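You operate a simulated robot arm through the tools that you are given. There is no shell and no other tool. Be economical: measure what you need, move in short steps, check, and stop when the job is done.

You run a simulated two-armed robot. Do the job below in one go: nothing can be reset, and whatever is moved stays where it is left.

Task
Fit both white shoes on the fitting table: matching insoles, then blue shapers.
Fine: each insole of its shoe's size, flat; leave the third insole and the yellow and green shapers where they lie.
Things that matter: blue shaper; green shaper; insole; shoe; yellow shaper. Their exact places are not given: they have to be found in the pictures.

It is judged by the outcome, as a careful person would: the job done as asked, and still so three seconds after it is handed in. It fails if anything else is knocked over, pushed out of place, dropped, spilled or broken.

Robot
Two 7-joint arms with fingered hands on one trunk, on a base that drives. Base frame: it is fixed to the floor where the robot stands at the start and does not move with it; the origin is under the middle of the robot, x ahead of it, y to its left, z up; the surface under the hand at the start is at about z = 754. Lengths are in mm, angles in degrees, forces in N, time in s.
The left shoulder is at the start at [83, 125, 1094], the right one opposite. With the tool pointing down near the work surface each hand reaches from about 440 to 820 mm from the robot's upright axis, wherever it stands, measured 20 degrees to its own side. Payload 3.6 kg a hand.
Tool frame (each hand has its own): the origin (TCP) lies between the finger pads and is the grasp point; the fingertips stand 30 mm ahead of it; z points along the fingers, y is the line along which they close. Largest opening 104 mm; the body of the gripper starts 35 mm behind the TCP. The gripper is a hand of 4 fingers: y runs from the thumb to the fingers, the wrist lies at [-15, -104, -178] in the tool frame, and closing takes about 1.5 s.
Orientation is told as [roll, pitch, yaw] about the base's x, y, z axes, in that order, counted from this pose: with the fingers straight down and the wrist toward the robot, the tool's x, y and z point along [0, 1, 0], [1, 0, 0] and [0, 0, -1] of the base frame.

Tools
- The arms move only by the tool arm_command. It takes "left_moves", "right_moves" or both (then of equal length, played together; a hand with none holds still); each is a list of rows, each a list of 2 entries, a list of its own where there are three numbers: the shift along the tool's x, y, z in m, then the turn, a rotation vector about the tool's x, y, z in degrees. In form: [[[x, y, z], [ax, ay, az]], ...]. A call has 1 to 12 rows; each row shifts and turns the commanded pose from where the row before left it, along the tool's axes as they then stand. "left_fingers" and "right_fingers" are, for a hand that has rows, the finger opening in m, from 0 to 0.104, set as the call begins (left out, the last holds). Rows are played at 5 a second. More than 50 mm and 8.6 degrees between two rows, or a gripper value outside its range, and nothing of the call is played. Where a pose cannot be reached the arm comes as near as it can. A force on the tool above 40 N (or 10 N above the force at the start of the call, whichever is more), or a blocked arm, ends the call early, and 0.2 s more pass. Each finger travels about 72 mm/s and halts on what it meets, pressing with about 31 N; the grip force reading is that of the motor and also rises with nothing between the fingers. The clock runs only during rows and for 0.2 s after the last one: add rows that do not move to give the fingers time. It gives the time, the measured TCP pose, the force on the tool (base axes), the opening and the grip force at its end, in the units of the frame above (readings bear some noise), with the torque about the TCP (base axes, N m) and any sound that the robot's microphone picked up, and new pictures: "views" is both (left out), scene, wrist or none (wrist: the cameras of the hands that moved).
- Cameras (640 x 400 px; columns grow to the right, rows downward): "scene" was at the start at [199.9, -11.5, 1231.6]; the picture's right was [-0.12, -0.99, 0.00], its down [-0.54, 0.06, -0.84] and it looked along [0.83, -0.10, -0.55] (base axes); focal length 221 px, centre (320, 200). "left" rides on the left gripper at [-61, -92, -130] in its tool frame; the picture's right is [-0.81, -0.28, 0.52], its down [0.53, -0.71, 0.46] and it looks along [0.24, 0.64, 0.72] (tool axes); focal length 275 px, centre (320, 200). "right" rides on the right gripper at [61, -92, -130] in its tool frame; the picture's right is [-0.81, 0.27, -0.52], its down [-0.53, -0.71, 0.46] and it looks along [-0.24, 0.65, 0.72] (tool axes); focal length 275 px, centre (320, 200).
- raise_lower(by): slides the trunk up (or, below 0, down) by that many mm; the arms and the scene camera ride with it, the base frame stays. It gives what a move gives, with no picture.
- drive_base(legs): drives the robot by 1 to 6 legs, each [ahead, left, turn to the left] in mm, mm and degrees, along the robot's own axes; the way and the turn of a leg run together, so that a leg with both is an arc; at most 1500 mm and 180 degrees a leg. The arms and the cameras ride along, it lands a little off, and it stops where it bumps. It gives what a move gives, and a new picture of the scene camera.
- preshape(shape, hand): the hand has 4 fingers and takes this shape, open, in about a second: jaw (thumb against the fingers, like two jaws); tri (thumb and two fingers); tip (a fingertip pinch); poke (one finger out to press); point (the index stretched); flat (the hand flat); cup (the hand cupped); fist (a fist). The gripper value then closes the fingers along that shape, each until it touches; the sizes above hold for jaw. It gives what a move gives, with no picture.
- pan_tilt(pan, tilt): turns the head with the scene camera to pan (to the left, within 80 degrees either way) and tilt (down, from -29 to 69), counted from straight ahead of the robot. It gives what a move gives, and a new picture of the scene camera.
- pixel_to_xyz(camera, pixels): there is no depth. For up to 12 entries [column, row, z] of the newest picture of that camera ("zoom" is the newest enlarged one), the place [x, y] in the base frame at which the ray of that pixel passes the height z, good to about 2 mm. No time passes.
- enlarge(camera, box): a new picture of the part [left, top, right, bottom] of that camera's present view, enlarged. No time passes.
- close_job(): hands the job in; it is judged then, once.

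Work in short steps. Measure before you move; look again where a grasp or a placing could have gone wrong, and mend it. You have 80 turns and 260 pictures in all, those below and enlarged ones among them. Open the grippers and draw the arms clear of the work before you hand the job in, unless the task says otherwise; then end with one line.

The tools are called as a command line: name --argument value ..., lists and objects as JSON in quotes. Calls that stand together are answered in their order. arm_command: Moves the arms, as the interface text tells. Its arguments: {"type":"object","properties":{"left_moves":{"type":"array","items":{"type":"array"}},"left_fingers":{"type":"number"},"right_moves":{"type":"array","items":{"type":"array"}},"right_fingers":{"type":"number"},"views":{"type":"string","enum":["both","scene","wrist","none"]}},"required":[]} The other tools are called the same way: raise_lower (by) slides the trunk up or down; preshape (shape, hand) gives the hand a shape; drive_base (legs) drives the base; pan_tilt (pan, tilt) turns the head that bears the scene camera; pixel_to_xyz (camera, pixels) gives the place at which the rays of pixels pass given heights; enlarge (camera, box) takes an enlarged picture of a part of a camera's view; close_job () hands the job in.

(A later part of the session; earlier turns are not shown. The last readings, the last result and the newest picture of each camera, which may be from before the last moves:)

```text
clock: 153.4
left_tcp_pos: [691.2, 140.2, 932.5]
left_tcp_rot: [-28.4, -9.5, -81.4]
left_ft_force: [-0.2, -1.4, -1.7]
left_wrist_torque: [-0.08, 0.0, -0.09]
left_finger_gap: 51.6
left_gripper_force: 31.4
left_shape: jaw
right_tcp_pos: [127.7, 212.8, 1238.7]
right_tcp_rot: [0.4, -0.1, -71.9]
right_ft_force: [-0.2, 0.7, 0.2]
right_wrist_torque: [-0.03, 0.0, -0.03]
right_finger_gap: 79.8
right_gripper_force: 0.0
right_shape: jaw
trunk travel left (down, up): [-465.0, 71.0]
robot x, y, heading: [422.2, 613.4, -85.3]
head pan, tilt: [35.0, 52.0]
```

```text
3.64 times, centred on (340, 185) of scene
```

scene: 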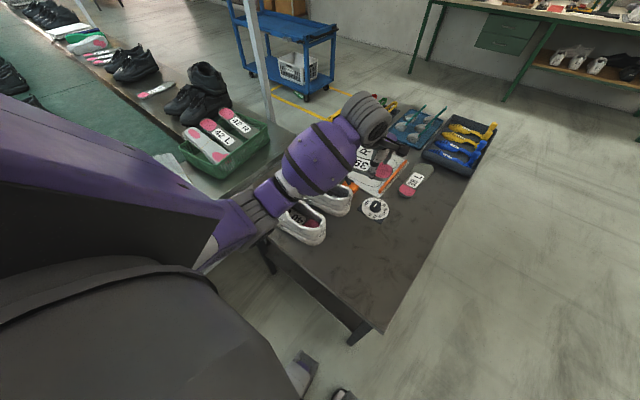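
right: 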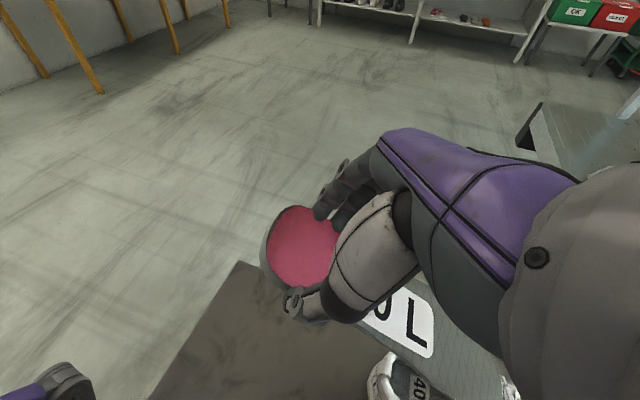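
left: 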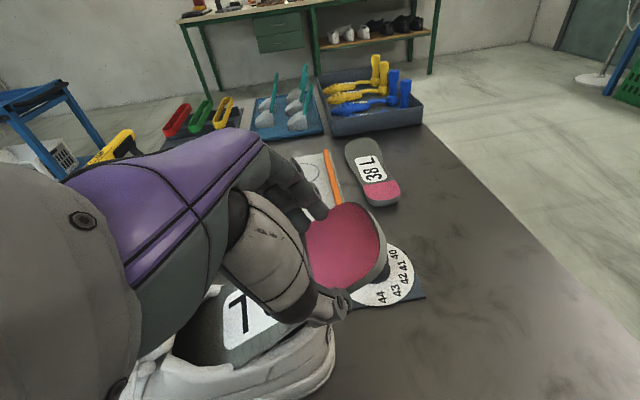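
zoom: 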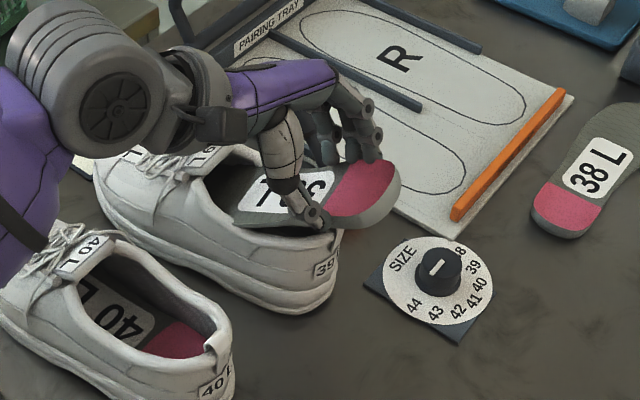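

Everything matches. I do the final slide/flatten, release, lift, take pictures, then drive to the shaper tray at the front and preposition the left hand.

arm_command --left_moves '[[[0.0106, 0.0008, 0.0024], [1.9, 1.7, 0]], [[0.0106, 0.0008, 0.0024], [1.9, 1.7, 0]], [[0.0106, 0.0008, 0.0024], [1.9, 1.7, 0]], [[0.0106, 0.0008, 0.0024], [1.9, 1.7, 0]], [[0.0106, 0.0008, 0.0024], [1.9, 1.7, 0]], [[0, 0, 0], [0, 0, 0]]]' --views "none"

enlarge --camera "scene" --box '[280, 130, 400, 240]'

arm_command --left_moves '[[[0, 0, 0], [0, 0, 0]], [[0, 0, 0], [0, 0, 0]], [[0, 0, -0.02], [0, 0, 0]], [[0, 0, -0.04], [0, 0, 0]], [[0, 0, -0.04], [0, 0, 0]], [[0, 0, -0.04], [0, 0, 0]]]' --left_fingers 0.07 --views "wrist"

enlarge --camera "scene" --box '[280, 130, 400, 240]'

drive_base --legs '[[-190, -486, 0], [0, 0, 40.3], [656, -645, 0]]'

arm_command --left_moves '[[[0, 0, 0], [0, 6.7, 0]], [[0, 0, 0], [0, 6.7, 0]], [[0, 0, 0], [0, 6.6, 0]], [[0, 0, 0], [0, 0, 7.5]], [[0, 0, 0], [0, 0, 7.5]], [[0, 0, 0], [0, 0, 7.5]], [[0, 0, 0], [0, 0, 7.5]], [[0, 0, 0], [0, 0, 7.5]], [[0, 0, 0], [0, 0, 7.5]], [[0, 0, 0], [0, 0, 0]]]' --left_fingers 0.07 --views "none"

pan_tilt --pan 15 --tilt 50

```text
clock: 154.8
left_tcp_pos: [734.8, 137.8, 899.7]
left_tcp_rot: [-19.5, -0.9, -85.2]
left_ft_force: [0.3, -1.3, -1.6]
left_wrist_torque: [-0.11, 0.01, -0.1]
left_finger_gap: 51.5
left_gripper_force: 31.2
left_shape: jaw
right_tcp_pos: [127.3, 214.1, 1238.0]
right_tcp_rot: [0.5, 0.0, -72.0]
right_ft_force: [0.4, 0.0, 0.6]
right_wrist_torque: [0.03, -0.04, 0.01]
right_finger_gap: 79.5
right_gripper_force: 0.1
right_shape: jaw
trunk travel left (down, up): [-465.0, 71.0]
robot x, y, heading: [426.4, 622.4, -85.5]
head pan, tilt: [35.0, 52.0]
```

```text
3.64 times, centred on (340, 185) of scene
```

zoom: 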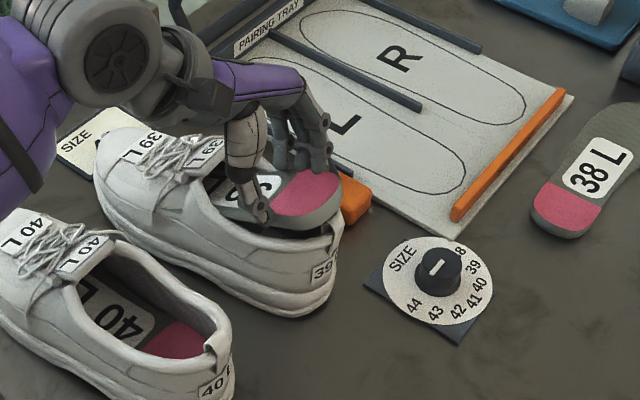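

```text
clock: 156.2
left_tcp_pos: [785.0, 147.6, 1030.6]
left_tcp_rot: [-19.6, -0.8, -85.3]
left_ft_force: [0.6, -0.3, 0.4]
left_wrist_torque: [-0.01, -0.01, -0.03]
left_finger_gap: 69.5
left_gripper_force: 0.0
left_shape: jaw
right_tcp_pos: [126.6, 214.2, 1239.7]
right_tcp_rot: [0.4, 0.0, -72.1]
right_ft_force: [0.8, 0.5, 0.9]
right_wrist_torque: [-0.01, 0.01, -0.03]
right_finger_gap: 79.6
right_gripper_force: 0.1
right_shape: jaw
trunk travel left (down, up): [-465.0, 71.0]
robot x, y, heading: [426.1, 617.5, -85.4]
head pan, tilt: [35.0, 52.0]
```

left: 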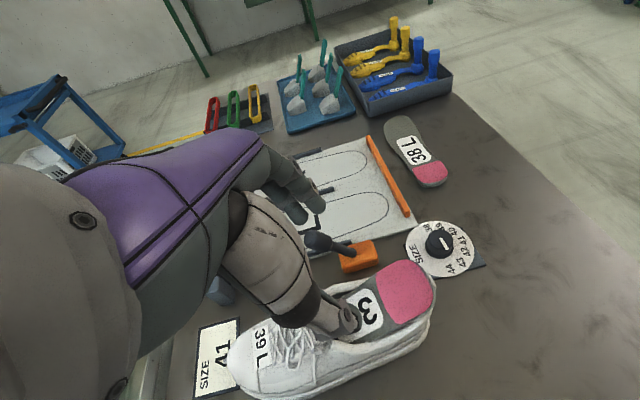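

```text
3.64 times, centred on (340, 185) of scene
```

zoom: 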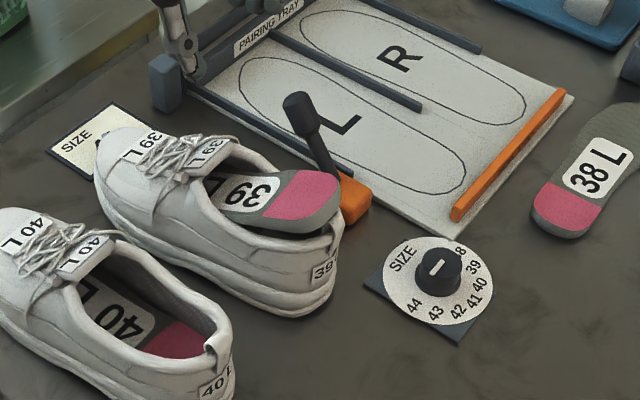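

```text
clock: 168.5
left_tcp_pos: [535.0, -257.2, 1030.8]
left_tcp_rot: [-19.6, -0.9, -44.0]
left_ft_force: [-0.8, 0.0, 0.4]
left_wrist_torque: [0.01, -0.03, 0.01]
left_finger_gap: 69.8
left_gripper_force: 0.0
left_shape: jaw
right_tcp_pos: [-5.4, -640.6, 1238.6]
right_tcp_rot: [0.4, 0.0, -30.9]
right_ft_force: [-0.4, 0.0, -0.2]
right_wrist_torque: [-0.01, 0.0, 0.0]
right_finger_gap: 79.3
right_gripper_force: 0.0
right_shape: jaw
trunk travel left (down, up): [-465.0, 71.0]
robot x, y, heading: [-43.0, -141.8, -44.1]
head pan, tilt: [35.0, 52.0]
```

scene: 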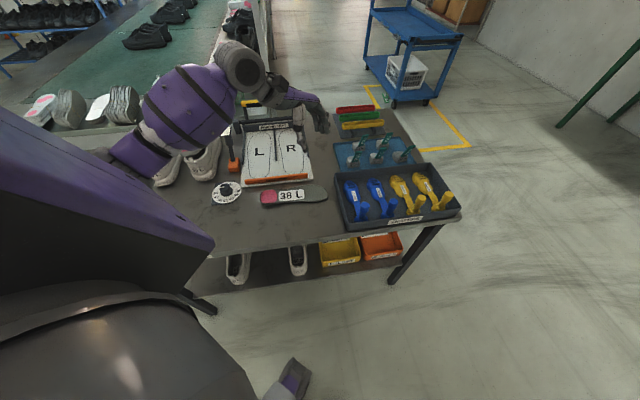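

```text
clock: 170.7
left_tcp_pos: [534.4, -257.6, 1029.7]
left_tcp_rot: [1.0, -0.2, -89.1]
left_ft_force: [0.2, -0.3, 0.3]
left_wrist_torque: [0.01, 0.01, -0.02]
left_finger_gap: 69.7
left_gripper_force: 0.2
left_shape: jaw
right_tcp_pos: [-4.3, -641.3, 1237.4]
right_tcp_rot: [0.4, 0.0, -30.8]
right_ft_force: [1.1, -0.3, 0.3]
right_wrist_torque: [0.03, -0.02, 0.0]
right_finger_gap: 79.8
right_gripper_force: 0.1
right_shape: jaw
trunk travel left (down, up): [-465.0, 71.0]
robot x, y, heading: [-47.7, -141.3, -43.9]
head pan, tilt: [35.0, 52.0]
```

```text
clock: 171.5
left_tcp_pos: [534.8, -256.5, 1030.2]
left_tcp_rot: [1.0, -0.3, -89.1]
left_ft_force: [-0.2, -0.7, 0.0]
left_wrist_torque: [-0.04, 0.0, 0.03]
left_finger_gap: 69.7
left_gripper_force: 0.2
left_shape: jaw
right_tcp_pos: [-5.1, -640.5, 1238.7]
right_tcp_rot: [0.4, 0.0, -30.7]
right_ft_force: [-0.9, -0.6, -0.3]
right_wrist_torque: [0.04, -0.01, 0.02]
right_finger_gap: 79.5
right_gripper_force: 0.0
right_shape: jaw
trunk travel left (down, up): [-465.0, 71.0]
robot x, y, heading: [-46.4, -141.6, -44.2]
head pan, tilt: [15.0, 50.0]
```

scene: 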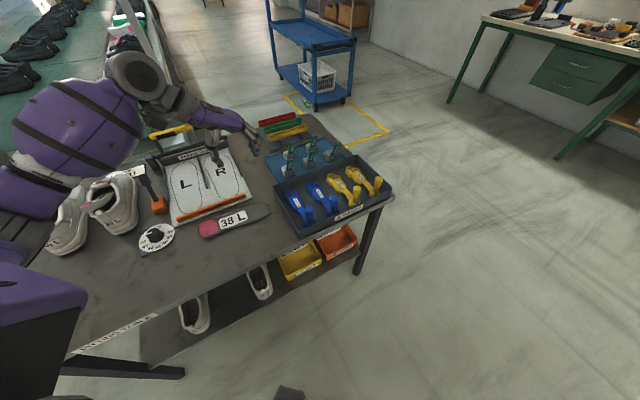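

Insole 40 is fine, but insole 39's heel is still resting high on the collar; I'll press it down when I return with the empty hand. Now I move above the first blue shaper's knob (~(437,−395)) and look with the wrist camera.

arm_command --left_moves '[[[-0.0245, 0.0346, 0], [0, 0, 0]], [[-0.0245, 0.0346, 0], [0, 0, 0]], [[-0.0245, 0.0346, 0], [0, 0, 0]], [[-0.0245, 0.0346, 0], [0, 0, 0]], [[0, 0, 0.037], [0, 0, 0]], [[0, 0, 0.037], [0, 0, 0]], [[0, 0, 0.036], [0, 0, 0]], [[0, 0, 0], [0, 0, 0]]]' --left_fingers 0.07 --views "both"

enlarge --camera "left" --box '[240, 180, 480, 380]'

enlarge --camera "scene" --box '[260, 140, 400, 250]'

```text
clock: 173.3
left_tcp_pos: [441.5, -395.5, 919.6]
left_tcp_rot: [1.0, -0.3, -88.9]
left_ft_force: [0.3, -0.6, -0.5]
left_wrist_torque: [-0.04, -0.01, 0.0]
left_finger_gap: 69.9
left_gripper_force: 0.1
left_shape: jaw
right_tcp_pos: [-5.2, -640.8, 1238.0]
right_tcp_rot: [0.5, 0.0, -30.9]
right_ft_force: [-0.3, 0.2, -0.2]
right_wrist_torque: [-0.02, 0.03, 0.0]
right_finger_gap: 79.8
right_gripper_force: 0.1
right_shape: jaw
trunk travel left (down, up): [-465.0, 71.0]
robot x, y, heading: [-47.1, -140.3, -44.1]
head pan, tilt: [15.0, 50.0]
```

scene: 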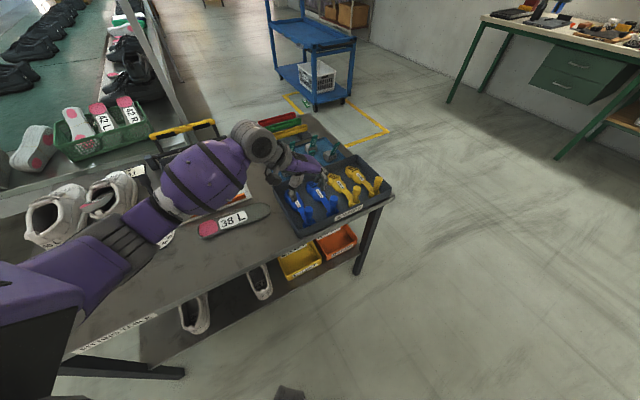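
left: 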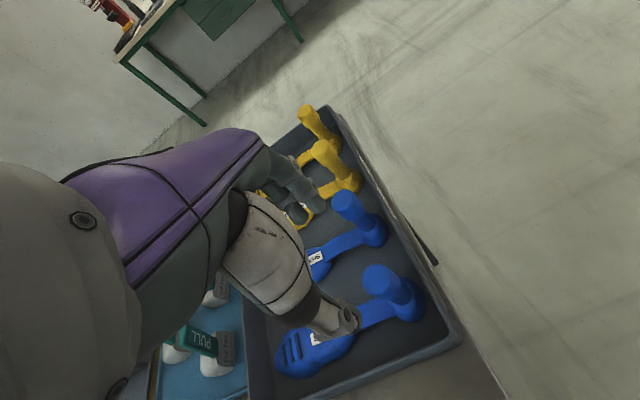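

```text
2.00 times, centred on (360, 280) of left
```

zoom: 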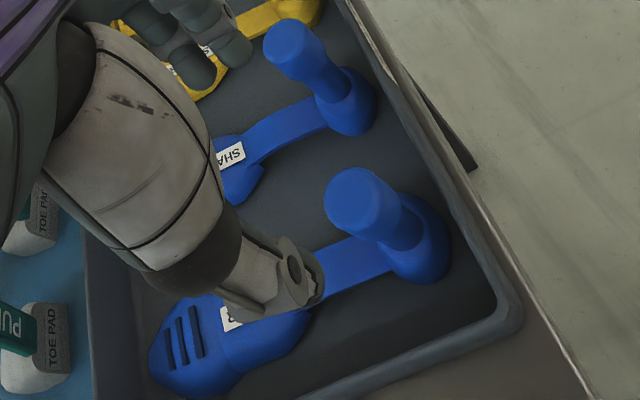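

```text
3.64 times, centred on (330, 195) of scene
```

zoom: 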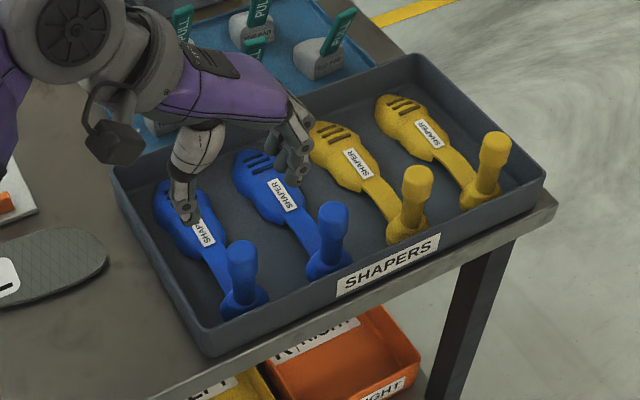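

Triangulating: the near blue post is vertical at about (423,−375), top z≈868. I correct by (−18,+20), lower to TCP z≈848, grip, lift, and drive to the left side.

arm_command --left_moves '[[[-0.0185, -0.0205, 0], [0, 0, 0]], [[0, 0, 0.03], [0, 0, 0]], [[0, 0, 0.03], [0, 0, 0]], [[0, 0, 0.011], [0, 0, 0]], [[0, 0, 0], [0, 0, 0]]]' --left_fingers 0.07 --views "wrist"

arm_command --left_moves '[[[0, 0, 0], [0, 0, 0]], [[0, 0, 0], [0, 0, 0]], [[0, 0, 0], [0, 0, 0]], [[0, 0, 0], [0, 0, 0]], [[0, 0, 0], [0, 0, 0]], [[0, 0, 0], [0, 0, 0]], [[0, 0, -0.03], [0, 0, 0]], [[0, 0, -0.04], [0, 0, 0]], [[0, 0, -0.04], [0, 0, 0]], [[0, 0, -0.04], [0, 0, 0]], [[0, 0, -0.04], [0, 0, 0]]]' --left_fingers 0.01 --views "both"

drive_base --legs '[[-650, 631, 0], [0, 0, -41], [109, 498, 0]]'

arm_command --left_moves '[[[0, 0, 0], [0, 0, -7.4]], [[0, 0, 0], [0, 0, -7.4]], [[0, 0, 0], [0, 0, -7.4]], [[0, 0, 0], [0, 0, -7.4]], [[0, 0, 0], [0, 0, -7.4]], [[0, 0, 0], [0, 0, -7]], [[0, 0, 0], [0, 0, 0]]]' --views "none"

pan_tilt --pan 38 --tilt 50

enlarge --camera "scene" --box '[240, 110, 420, 250]'

```text
clock: 174.5
left_tcp_pos: [422.2, -377.5, 847.5]
left_tcp_rot: [1.0, -0.4, -89.0]
left_ft_force: [-0.6, -1.2, -0.3]
left_wrist_torque: [0.0, -0.03, -0.01]
left_finger_gap: 69.8
left_gripper_force: 0.1
left_shape: jaw
right_tcp_pos: [-3.9, -640.6, 1238.0]
right_tcp_rot: [0.5, -0.1, -30.8]
right_ft_force: [0.2, -0.2, 0.2]
right_wrist_torque: [-0.01, -0.02, 0.04]
right_finger_gap: 79.7
right_gripper_force: 0.1
right_shape: jaw
trunk travel left (down, up): [-465.0, 71.0]
robot x, y, heading: [-45.2, -142.0, -44.0]
head pan, tilt: [15.0, 50.0]
```

left: 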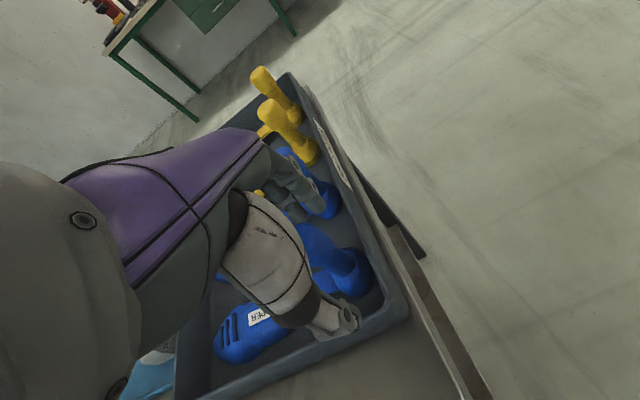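

```text
clock: 176.9
left_tcp_pos: [420.4, -378.4, 1038.6]
left_tcp_rot: [1.1, -0.3, -89.0]
left_ft_force: [-0.1, 0.3, -0.9]
left_wrist_torque: [-0.01, 0.07, 0.0]
left_finger_gap: 11.3
left_gripper_force: 31.6
left_shape: jaw
right_tcp_pos: [-5.3, -642.0, 1236.7]
right_tcp_rot: [0.4, 0.1, -30.9]
right_ft_force: [-0.2, -1.5, 0.2]
right_wrist_torque: [0.0, -0.01, 0.0]
right_finger_gap: 79.7
right_gripper_force: 0.0
right_shape: jaw
trunk travel left (down, up): [-465.0, 71.0]
robot x, y, heading: [-47.9, -142.4, -44.2]
head pan, tilt: [15.0, 50.0]
```

scene: 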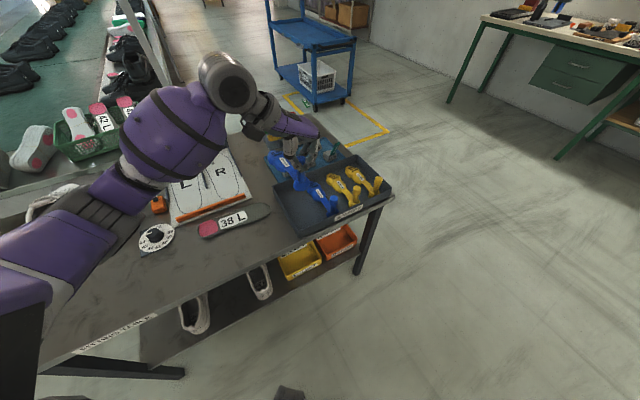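
left: 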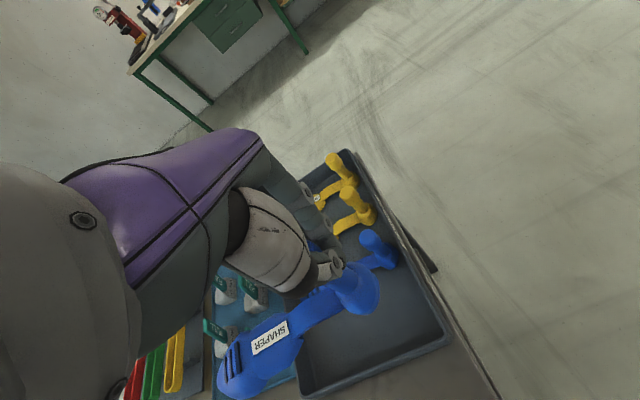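

```text
clock: 189.3
left_tcp_pos: [627.7, 219.2, 1036.9]
left_tcp_rot: [1.0, -0.3, -129.4]
left_ft_force: [1.0, -1.3, 0.1]
left_wrist_torque: [0.01, 0.06, 0.01]
left_finger_gap: 11.3
left_gripper_force: 30.7
left_shape: jaw
right_tcp_pos: [133.0, 294.9, 1238.2]
right_tcp_rot: [0.3, 0.0, -71.2]
right_ft_force: [1.3, -0.4, -0.3]
right_wrist_torque: [-0.03, 0.01, 0.02]
right_finger_gap: 79.6
right_gripper_force: 0.1
right_shape: jaw
trunk travel left (down, up): [-465.0, 71.0]
robot x, y, heading: [425.9, 703.7, -84.5]
head pan, tilt: [15.0, 50.0]
```

scene: 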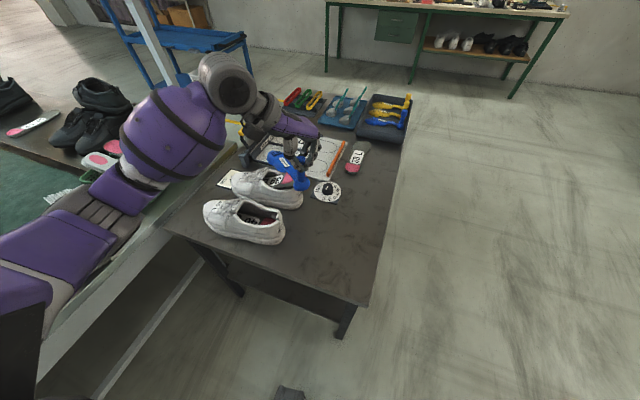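

```text
clock: 190.9
left_tcp_pos: [628.4, 220.0, 1036.9]
left_tcp_rot: [0.5, -0.9, -85.2]
left_ft_force: [0.1, 0.1, -0.7]
left_wrist_torque: [0.0, 0.04, 0.0]
left_finger_gap: 11.1
left_gripper_force: 31.5
left_shape: jaw
right_tcp_pos: [134.5, 295.7, 1238.3]
right_tcp_rot: [0.4, 0.1, -71.2]
right_ft_force: [0.4, -0.4, 0.3]
right_wrist_torque: [0.02, 0.0, 0.01]
right_finger_gap: 79.7
right_gripper_force: 0.0
right_shape: jaw
trunk travel left (down, up): [-465.0, 71.0]
robot x, y, heading: [428.5, 705.8, -84.4]
head pan, tilt: [15.0, 50.0]
```

```text
clock: 191.8
left_tcp_pos: [627.1, 220.3, 1036.4]
left_tcp_rot: [0.5, -0.8, -85.4]
left_ft_force: [0.2, 0.4, -1.5]
left_wrist_torque: [-0.02, 0.02, 0.0]
left_finger_gap: 11.1
left_gripper_force: 31.1
left_shape: jaw
right_tcp_pos: [133.5, 296.4, 1238.5]
right_tcp_rot: [0.4, 0.0, -71.2]
right_ft_force: [0.9, 0.1, 0.6]
right_wrist_torque: [0.01, 0.01, 0.0]
right_finger_gap: 79.5
right_gripper_force: 0.1
right_shape: jaw
trunk travel left (down, up): [-465.0, 71.0]
robot x, y, heading: [425.1, 703.6, -84.3]
head pan, tilt: [38.0, 50.0]
```

scene: 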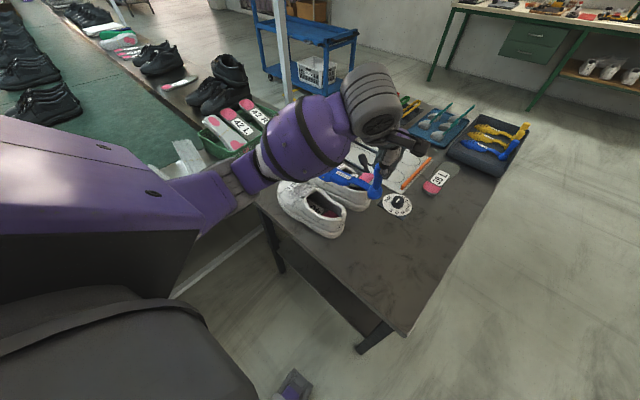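

```text
2.86 times, centred on (330, 180) of scene
```

zoom: 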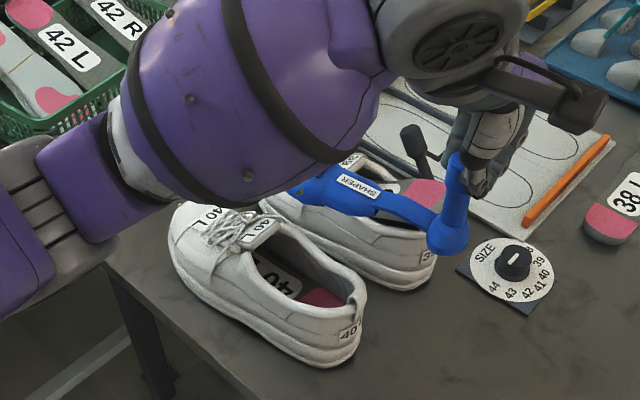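

The shaper is held (gripped at the back side of its post, so the post sits ~13 mm ahead of the TCP). I pitch it toe-down over shoe 40 and lower it in stages to about 22°.

arm_command --left_moves '[[[0.034, -0.0223, -0.008], [0, 0, 0]], [[0.034, -0.0223, -0.008], [0, 0, 0]], [[0, 0, 0], [0, -7.6, 0]], [[0, 0, 0], [0, -7.6, 0]], [[0, 0, 0], [0, -7.6, 0]], [[0, 0, 0], [0, -7.6, 0]], [[0, 0, 0], [0, -7.6, 0]], [[0, 0, 0], [0, 0, 0]]]' --views "none"

enlarge --camera "scene" --box '[250, 110, 400, 240]'

arm_command --left_moves '[[[0.0208, 0, 0.0163], [0, -0.7, 0]], [[0.0208, 0, 0.0163], [0, -0.7, 0]], [[0.0208, 0, 0.0163], [0, -0.6, 0]], [[0, 0, 0], [0, 0, 0]]]' --views "none"

enlarge --camera "scene" --box '[250, 110, 400, 240]'

arm_command --left_moves '[[[0.012, 0, 0.001], [0, 4, 0]], [[0.012, 0, 0.001], [0, 4, 0]], [[0.007, 0, 0.0092], [0, 5, 0]], [[0.007, 0, 0.0092], [0, 5, 0]], [[0, 0, 0], [0, 0, 0]]]' --views "wrist"

enlarge --camera "scene" --box '[250, 110, 400, 240]'

```text
clock: 193.6
left_tcp_pos: [690.9, 269.5, 1053.3]
left_tcp_rot: [-37.5, -0.9, -85.4]
left_ft_force: [0.0, -0.1, -0.5]
left_wrist_torque: [0.01, 0.01, -0.05]
left_finger_gap: 10.9
left_gripper_force: 31.4
left_shape: jaw
right_tcp_pos: [134.0, 295.3, 1237.2]
right_tcp_rot: [0.5, 0.0, -71.1]
right_ft_force: [-0.9, -0.9, -0.8]
right_wrist_torque: [0.01, 0.02, -0.01]
right_finger_gap: 79.8
right_gripper_force: 0.1
right_shape: jaw
trunk travel left (down, up): [-465.0, 71.0]
robot x, y, heading: [427.3, 706.1, -84.6]
head pan, tilt: [38.0, 50.0]
```

```text
3.08 times, centred on (325, 175) of scene
```

zoom: 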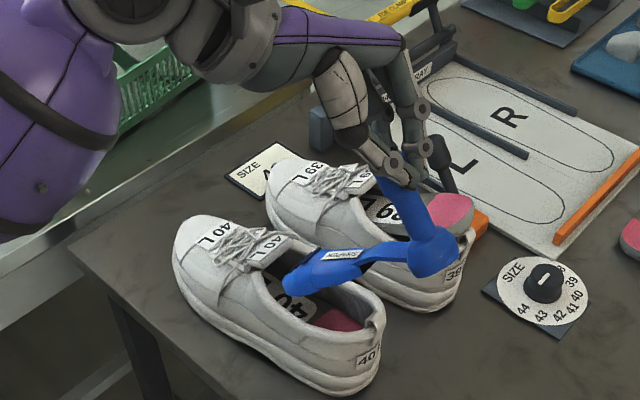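

```text
clock: 194.6
left_tcp_pos: [709.6, 269.8, 974.5]
left_tcp_rot: [-39.5, -0.9, -85.4]
left_ft_force: [-0.1, 0.8, -0.2]
left_wrist_torque: [-0.03, -0.01, -0.01]
left_finger_gap: 9.9
left_gripper_force: 31.2
left_shape: jaw
right_tcp_pos: [132.9, 295.9, 1238.0]
right_tcp_rot: [0.4, 0.0, -71.2]
right_ft_force: [-0.7, -0.3, 0.5]
right_wrist_torque: [0.0, 0.02, -0.01]
right_finger_gap: 79.7
right_gripper_force: 0.1
right_shape: jaw
trunk travel left (down, up): [-465.0, 71.0]
robot x, y, heading: [425.1, 701.1, -84.6]
head pan, tilt: [38.0, 50.0]
```

```text
3.08 times, centred on (325, 175) of scene
```

zoom: 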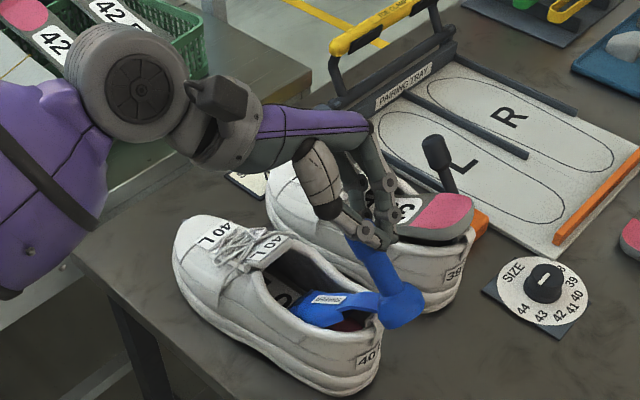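

```text
clock: 195.8
left_tcp_pos: [732.5, 272.2, 936.3]
left_tcp_rot: [-21.5, -0.9, -85.4]
left_ft_force: [0.2, 0.2, 0.3]
left_wrist_torque: [-0.01, -0.04, 0.0]
left_finger_gap: 8.4
left_gripper_force: 31.3
left_shape: jaw
right_tcp_pos: [133.1, 295.9, 1238.2]
right_tcp_rot: [0.5, 0.0, -71.2]
right_ft_force: [-0.4, 0.4, 0.7]
right_wrist_torque: [-0.02, 0.0, 0.02]
right_finger_gap: 79.7
right_gripper_force: 0.1
right_shape: jaw
trunk travel left (down, up): [-465.0, 71.0]
robot x, y, heading: [425.1, 701.8, -84.5]
head pan, tilt: [38.0, 50.0]
```

left: 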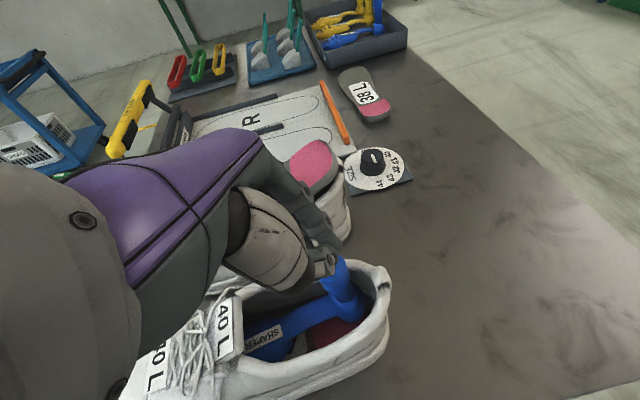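

```text
3.08 times, centred on (325, 175) of scene
```

zoom: 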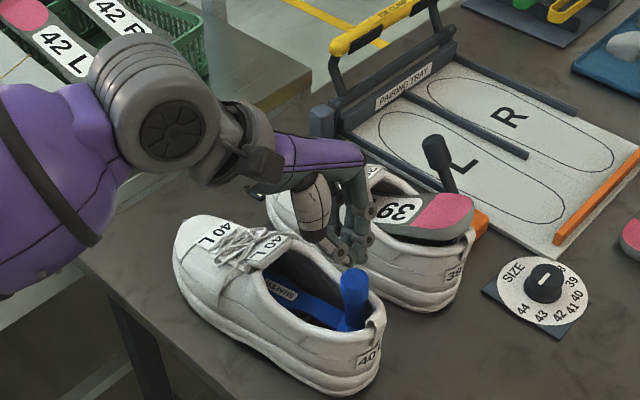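

The shaper is mostly in; the post actually sits ~12 mm behind the fingers. I push it forward while flattening, release and lift, then with closed fingers press insole 39's heel down.

arm_command --left_moves '[[[0.014, 0, 0.002], [0, 2, 0]], [[0.004, 0, 0.016], [0, 6, 0]], [[0.003, 0, 0.018], [0, 6, 0]], [[-0.003, 0, 0.0115], [0, 4, 0]], [[-0.003, 0, 0.0115], [0, 3.5, 0]], [[0, 0, 0], [0, 0, 0]]]' --left_fingers 0.0 --views "none"

enlarge --camera "scene" --box '[250, 110, 400, 240]'

arm_command --left_moves '[[[0, 0, 0], [0, 0, 0]], [[0, 0, 0], [0, 0, 0]], [[0, 0, -0.03], [0, 0, 0]], [[0, 0, -0.04], [0, 0, 0]], [[0, 0, -0.04], [0, 0, 0]]]' --left_fingers 0.045 --views "wrist"

arm_command --left_moves '[[[-0.003, 0.0355, 0], [0, 0, 0]], [[-0.003, 0.0355, 0], [0, 0, 0]], [[-0.003, 0.0355, 0], [0, 0, 0]], [[-0.003, 0.0355, 0], [0, 0, 0]], [[0, 0, 0], [0, 0, 0]], [[0, 0, 0.03], [0, 0, 0]], [[0, 0, 0.02], [0, 0, 0]], [[0, 0, 0.02], [0, 0, 0]], [[0, 0, 0], [0, 0, 0]]]' --left_fingers 0.0 --views "scene"

enlarge --camera "scene" --box '[250, 110, 400, 240]'

```text
clock: 197.2
left_tcp_pos: [732.7, 270.8, 871.2]
left_tcp_rot: [0.1, -0.7, -85.4]
left_ft_force: [-0.4, 1.9, 0.8]
left_wrist_torque: [-0.02, 0.02, -0.04]
left_finger_gap: 9.7
left_gripper_force: 31.0
left_shape: jaw
right_tcp_pos: [134.0, 296.5, 1237.8]
right_tcp_rot: [0.4, 0.0, -71.2]
right_ft_force: [0.5, -0.8, 0.4]
right_wrist_torque: [0.02, 0.03, -0.01]
right_finger_gap: 79.6
right_gripper_force: 0.1
right_shape: jaw
trunk travel left (down, up): [-465.0, 71.0]
robot x, y, heading: [428.9, 704.6, -84.7]
head pan, tilt: [38.0, 50.0]
```

```text
3.08 times, centred on (325, 175) of scene
```

zoom: 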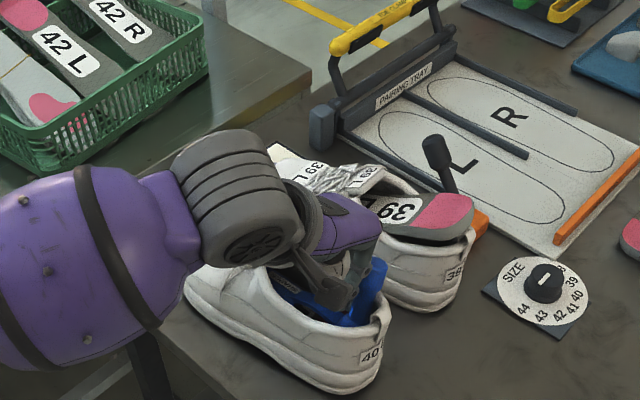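

```text
clock: 198.4
left_tcp_pos: [732.0, 272.0, 984.5]
left_tcp_rot: [0.0, -0.8, -85.4]
left_ft_force: [-0.5, -0.4, 0.2]
left_wrist_torque: [-0.01, -0.03, -0.02]
left_finger_gap: 45.0
left_gripper_force: 0.1
left_shape: jaw
right_tcp_pos: [133.4, 295.5, 1237.6]
right_tcp_rot: [0.4, 0.0, -71.3]
right_ft_force: [-0.2, -0.2, -0.2]
right_wrist_torque: [-0.02, -0.02, 0.03]
right_finger_gap: 79.8
right_gripper_force: 0.0
right_shape: jaw
trunk travel left (down, up): [-465.0, 71.0]
robot x, y, heading: [423.4, 702.9, -84.8]
head pan, tilt: [38.0, 50.0]
```

left: 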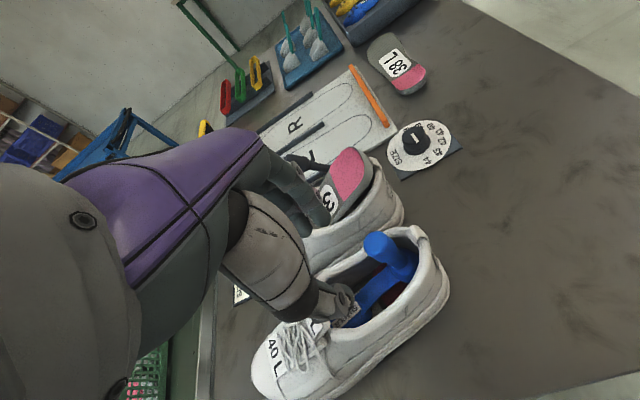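

```text
clock: 200.4
left_tcp_pos: [731.2, 128.3, 915.3]
left_tcp_rot: [0.0, -0.9, -85.4]
left_ft_force: [0.1, -0.4, -0.2]
left_wrist_torque: [0.01, -0.01, 0.0]
left_finger_gap: 0.0
left_gripper_force: 31.5
left_shape: jaw
right_tcp_pos: [133.9, 296.4, 1238.5]
right_tcp_rot: [0.4, 0.0, -71.2]
right_ft_force: [-0.3, 0.0, -0.5]
right_wrist_torque: [-0.02, 0.0, 0.01]
right_finger_gap: 79.7
right_gripper_force: 0.1
right_shape: jaw
trunk travel left (down, up): [-465.0, 71.0]
robot x, y, heading: [427.3, 701.3, -84.7]
head pan, tilt: [38.0, 50.0]
```

scene: 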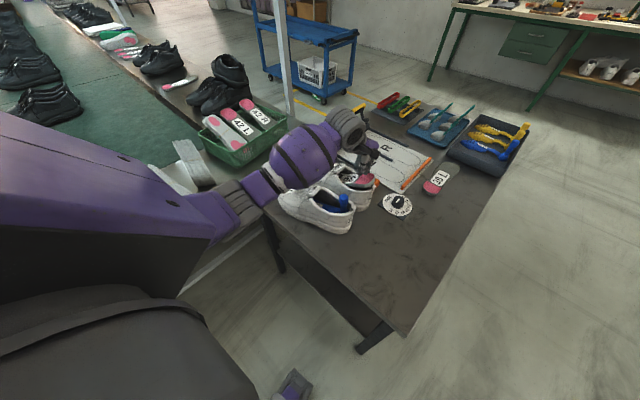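

```text
3.08 times, centred on (325, 175) of scene
5 turns are left
```

zoom: 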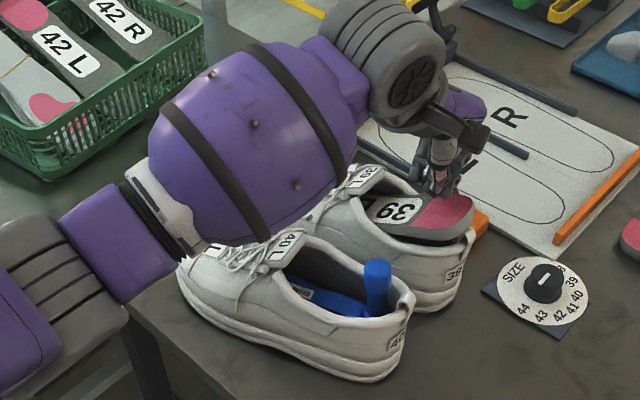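

Shaper 1 is in shoe 40. The upper arm is near shoe 40 from this stance, so I lift, drive 85 mm closer, press insole 39's heel down, lift, check, then drive back to the tray and preposition over the second blue shaper.

arm_command --left_moves '[[[0, 0, -0.04], [0, 0, 0]], [[0, 0, -0.03], [0, 0, 0]], [[0, 0, 0], [0, 0, 0]]]' --views "none"

drive_base --legs '[[85, 0, 0]]'

arm_command --left_moves '[[[-0.0075, -0.0438, 0], [0, 0, 0]], [[-0.0075, -0.0438, 0], [0, 0, 0]], [[0, 0, 0.04], [0, 0, 0]], [[0, 0, 0.035], [0, 0, 0]], [[0, 0, 0.015], [0, 0, 0]], [[0, 0, 0.015], [0, 0, 0]], [[0, 0, 0.015], [0, 0, 0]], [[0, 0, 0.015], [0, 0, 0]], [[0, 0, 0], [0, 0, 0]]]' --views "none"

enlarge --camera "scene" --box '[250, 130, 410, 260]'

arm_command --left_moves '[[[0, 0, -0.03], [0, 0, 0]], [[0, 0, -0.04], [0, 0, 0]], [[0, 0, -0.04], [0, 0, 0]], [[0, 0, -0.04], [0, 0, 0]]]' --left_fingers 0.0 --views "wrist"

enlarge --camera "scene" --box '[250, 130, 410, 260]'

drive_base --legs '[[-190, -486, 0], [0, 0, 40.3], [656, -645, 0]]'

arm_command --left_moves '[[[0, 0, 0], [0, 0, 7.5]], [[0, 0, 0], [0, 0, 7.5]], [[0, 0, 0], [0, 0, 7.5]], [[0, 0, 0], [0, 0, 7.5]], [[0, 0, 0], [0, 0, 7.5]], [[0, 0, 0], [0, 0, 7]], [[-0.03, 0.036, 0], [0, 0, 0]], [[-0.03, 0.036, 0], [0, 0, 0]], [[-0.03, 0.036, 0], [0, 0, 0]], [[0, 0.03, 0], [0, 0, 0]], [[0, 0, 0], [0, 0, 0]]]' --left_fingers 0.07 --views "wrist"

pan_tilt --pan 15 --tilt 55

enlarge --camera "scene" --box '[250, 120, 410, 250]'

```text
clock: 201.2
left_tcp_pos: [731.5, 129.9, 988.0]
left_tcp_rot: [0.0, -0.9, -85.4]
left_ft_force: [-0.5, -0.2, -0.6]
left_wrist_torque: [0.0, 0.0, -0.01]
left_finger_gap: 0.0
left_gripper_force: 31.0
left_shape: jaw
right_tcp_pos: [133.8, 295.3, 1238.1]
right_tcp_rot: [0.5, -0.1, -71.2]
right_ft_force: [-0.1, -0.5, -0.5]
right_wrist_torque: [0.0, 0.01, -0.01]
right_finger_gap: 79.7
right_gripper_force: 0.2
right_shape: jaw
trunk travel left (down, up): [-465.0, 71.0]
robot x, y, heading: [427.3, 706.6, -84.9]
head pan, tilt: [38.0, 50.0]
```

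```text
clock: 202.2
left_tcp_pos: [739.7, 44.7, 988.7]
left_tcp_rot: [-0.1, -0.8, -85.4]
left_ft_force: [-0.8, -0.8, 0.3]
left_wrist_torque: [0.06, 0.0, -0.01]
left_finger_gap: 0.0
left_gripper_force: 30.8
left_shape: jaw
right_tcp_pos: [140.6, 208.8, 1238.2]
right_tcp_rot: [0.4, 0.1, -71.1]
right_ft_force: [0.3, 0.2, -0.7]
right_wrist_torque: [0.02, -0.02, -0.03]
right_finger_gap: 79.8
right_gripper_force: 0.0
right_shape: jaw
trunk travel left (down, up): [-465.0, 71.0]
robot x, y, heading: [433.0, 617.9, -84.7]
head pan, tilt: [38.0, 50.0]
```

scene: 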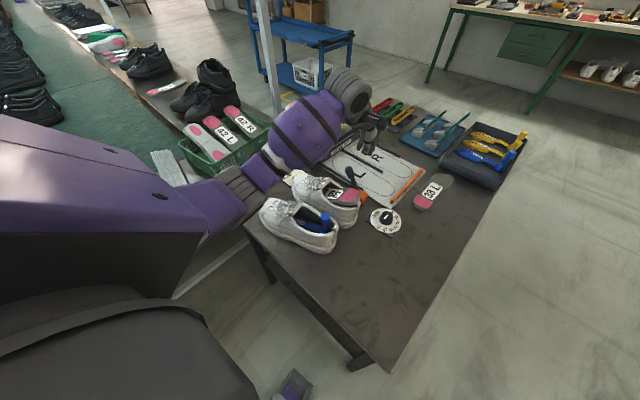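

```text
clock: 203.5
left_tcp_pos: [719.7, 123.3, 907.5]
left_tcp_rot: [-0.3, -3.2, -85.1]
left_ft_force: [1.5, 3.9, 18.4]
left_wrist_torque: [0.03, 0.15, -0.05]
left_finger_gap: 0.0
left_gripper_force: 31.0
left_shape: jaw
right_tcp_pos: [142.9, 210.7, 1239.2]
right_tcp_rot: [0.4, 0.0, -71.2]
right_ft_force: [0.7, -0.4, -0.9]
right_wrist_torque: [0.01, 0.0, -0.03]
right_finger_gap: 79.6
right_gripper_force: 0.0
right_shape: jaw
trunk travel left (down, up): [-465.0, 71.0]
robot x, y, heading: [432.0, 618.4, -84.6]
head pan, tilt: [38.0, 50.0]
stopped in row 6 (left hand): the force on the tool passed its limit at 50 N (the readings are from after the stop); the commanded pose is now the measured one
```

```text
3.08 times, centred on (330, 195) of scene
```

zoom: 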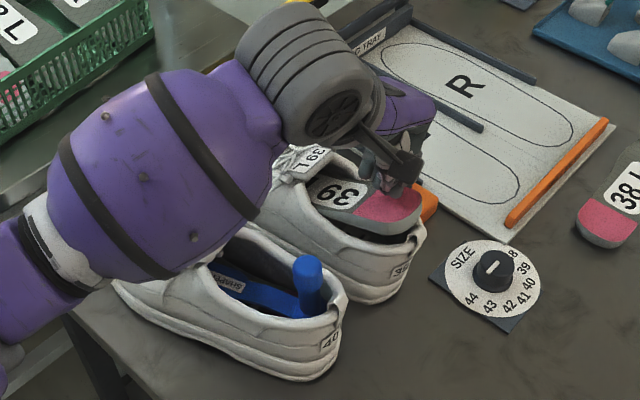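

```text
clock: 204.5
left_tcp_pos: [719.9, 130.6, 1053.2]
left_tcp_rot: [-0.3, -2.5, -85.3]
left_ft_force: [-0.1, 0.0, 0.0]
left_wrist_torque: [-0.01, 0.01, 0.0]
left_finger_gap: 0.1
left_gripper_force: 31.5
left_shape: jaw
right_tcp_pos: [141.1, 210.7, 1238.0]
right_tcp_rot: [0.4, 0.1, -71.2]
right_ft_force: [0.8, -0.3, 0.5]
right_wrist_torque: [-0.02, -0.01, -0.03]
right_finger_gap: 79.4
right_gripper_force: 0.1
right_shape: jaw
trunk travel left (down, up): [-465.0, 71.0]
robot x, y, heading: [436.3, 618.4, -84.5]
head pan, tilt: [38.0, 50.0]
```

left: 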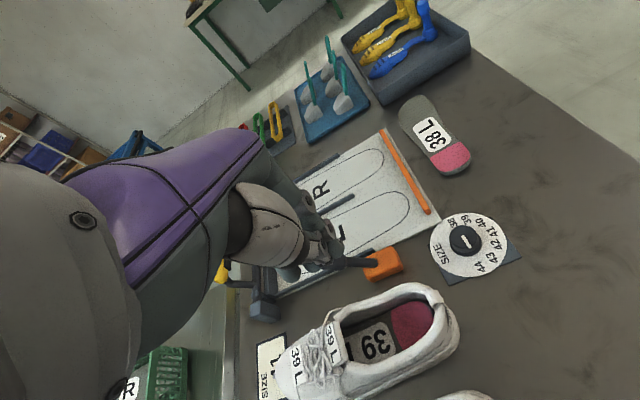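

```text
3.08 times, centred on (330, 195) of scene
```

zoom: 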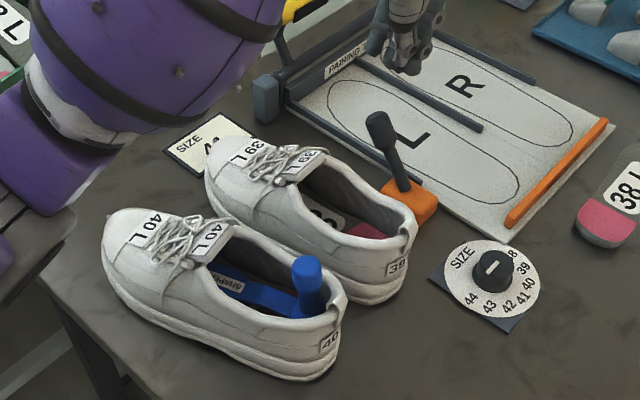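

```text
clock: 217.2
left_tcp_pos: [456.2, -366.7, 1053.1]
left_tcp_rot: [-0.3, -2.6, -45.9]
left_ft_force: [0.1, 0.3, -0.3]
left_wrist_torque: [-0.04, 0.01, -0.02]
left_finger_gap: 0.0
left_gripper_force: 31.1
left_shape: jaw
right_tcp_pos: [-39.7, -671.8, 1237.3]
right_tcp_rot: [0.4, 0.0, -31.8]
right_ft_force: [0.6, 0.5, -0.3]
right_wrist_torque: [-0.01, -0.02, 0.0]
right_finger_gap: 79.6
right_gripper_force: 0.0
right_shape: jaw
trunk travel left (down, up): [-465.0, 71.0]
robot x, y, heading: [-70.2, -170.9, -45.0]
head pan, tilt: [38.0, 50.0]
```

scene: 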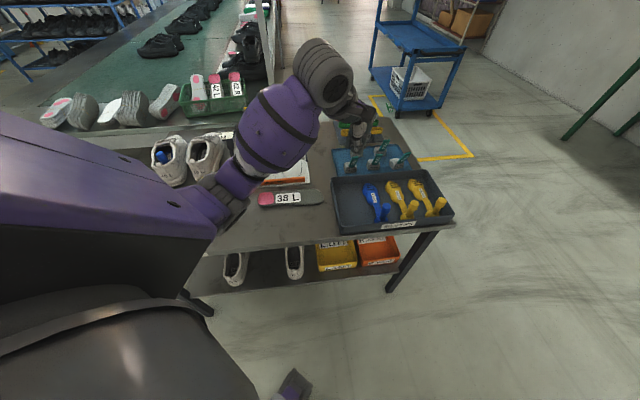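

```text
clock: 219.6
left_tcp_pos: [370.6, -506.0, 1055.9]
left_tcp_rot: [1.7, -2.0, -90.5]
left_ft_force: [0.1, 0.3, 0.2]
left_wrist_torque: [-0.01, 0.04, 0.0]
left_finger_gap: 70.0
left_gripper_force: 0.0
left_shape: jaw
right_tcp_pos: [-40.9, -671.9, 1239.3]
right_tcp_rot: [0.4, 0.0, -31.9]
right_ft_force: [-0.7, 0.8, 0.3]
right_wrist_torque: [0.0, -0.02, -0.01]
right_finger_gap: 79.7
right_gripper_force: 0.0
right_shape: jaw
trunk travel left (down, up): [-465.0, 71.0]
robot x, y, heading: [-74.3, -169.4, -44.9]
head pan, tilt: [38.0, 50.0]
```

left: 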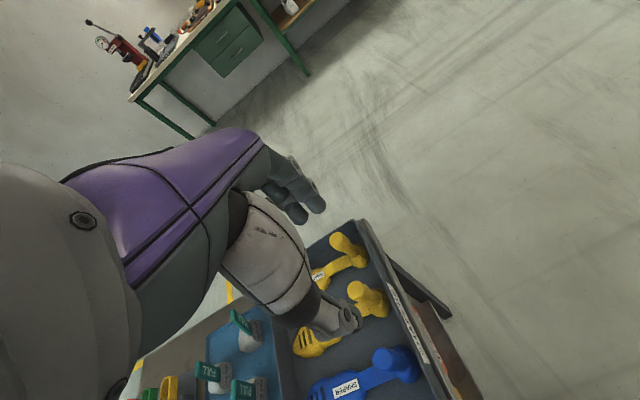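

```text
clock: 220.4
left_tcp_pos: [370.1, -506.6, 1054.8]
left_tcp_rot: [1.6, -2.0, -90.4]
left_ft_force: [0.1, 0.4, -0.4]
left_wrist_torque: [-0.01, 0.01, -0.02]
left_finger_gap: 70.2
left_gripper_force: 0.0
left_shape: jaw
right_tcp_pos: [-40.3, -671.0, 1239.0]
right_tcp_rot: [0.4, 0.0, -31.7]
right_ft_force: [-0.3, -0.1, -0.1]
right_wrist_torque: [-0.02, 0.02, 0.01]
right_finger_gap: 79.8
right_gripper_force: 0.1
right_shape: jaw
trunk travel left (down, up): [-465.0, 71.0]
robot x, y, heading: [-76.2, -171.5, -45.2]
head pan, tilt: [15.0, 55.0]
```

scene: 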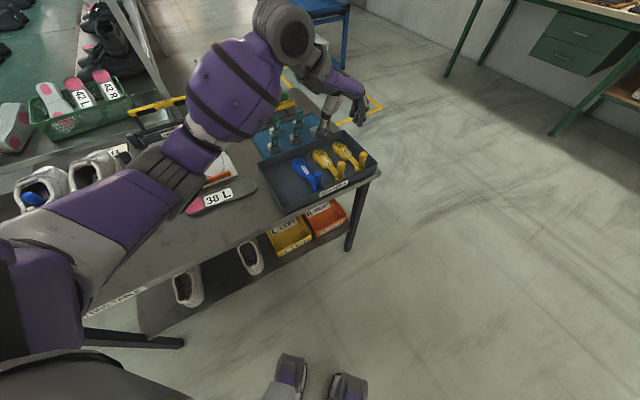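

```text
3.08 times, centred on (330, 185) of scene
4 turns are left
```

zoom: 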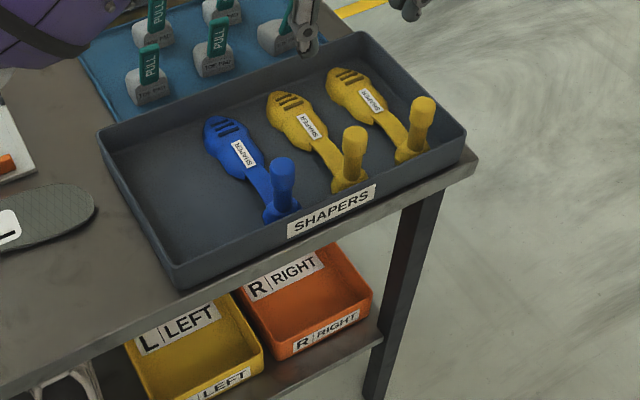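

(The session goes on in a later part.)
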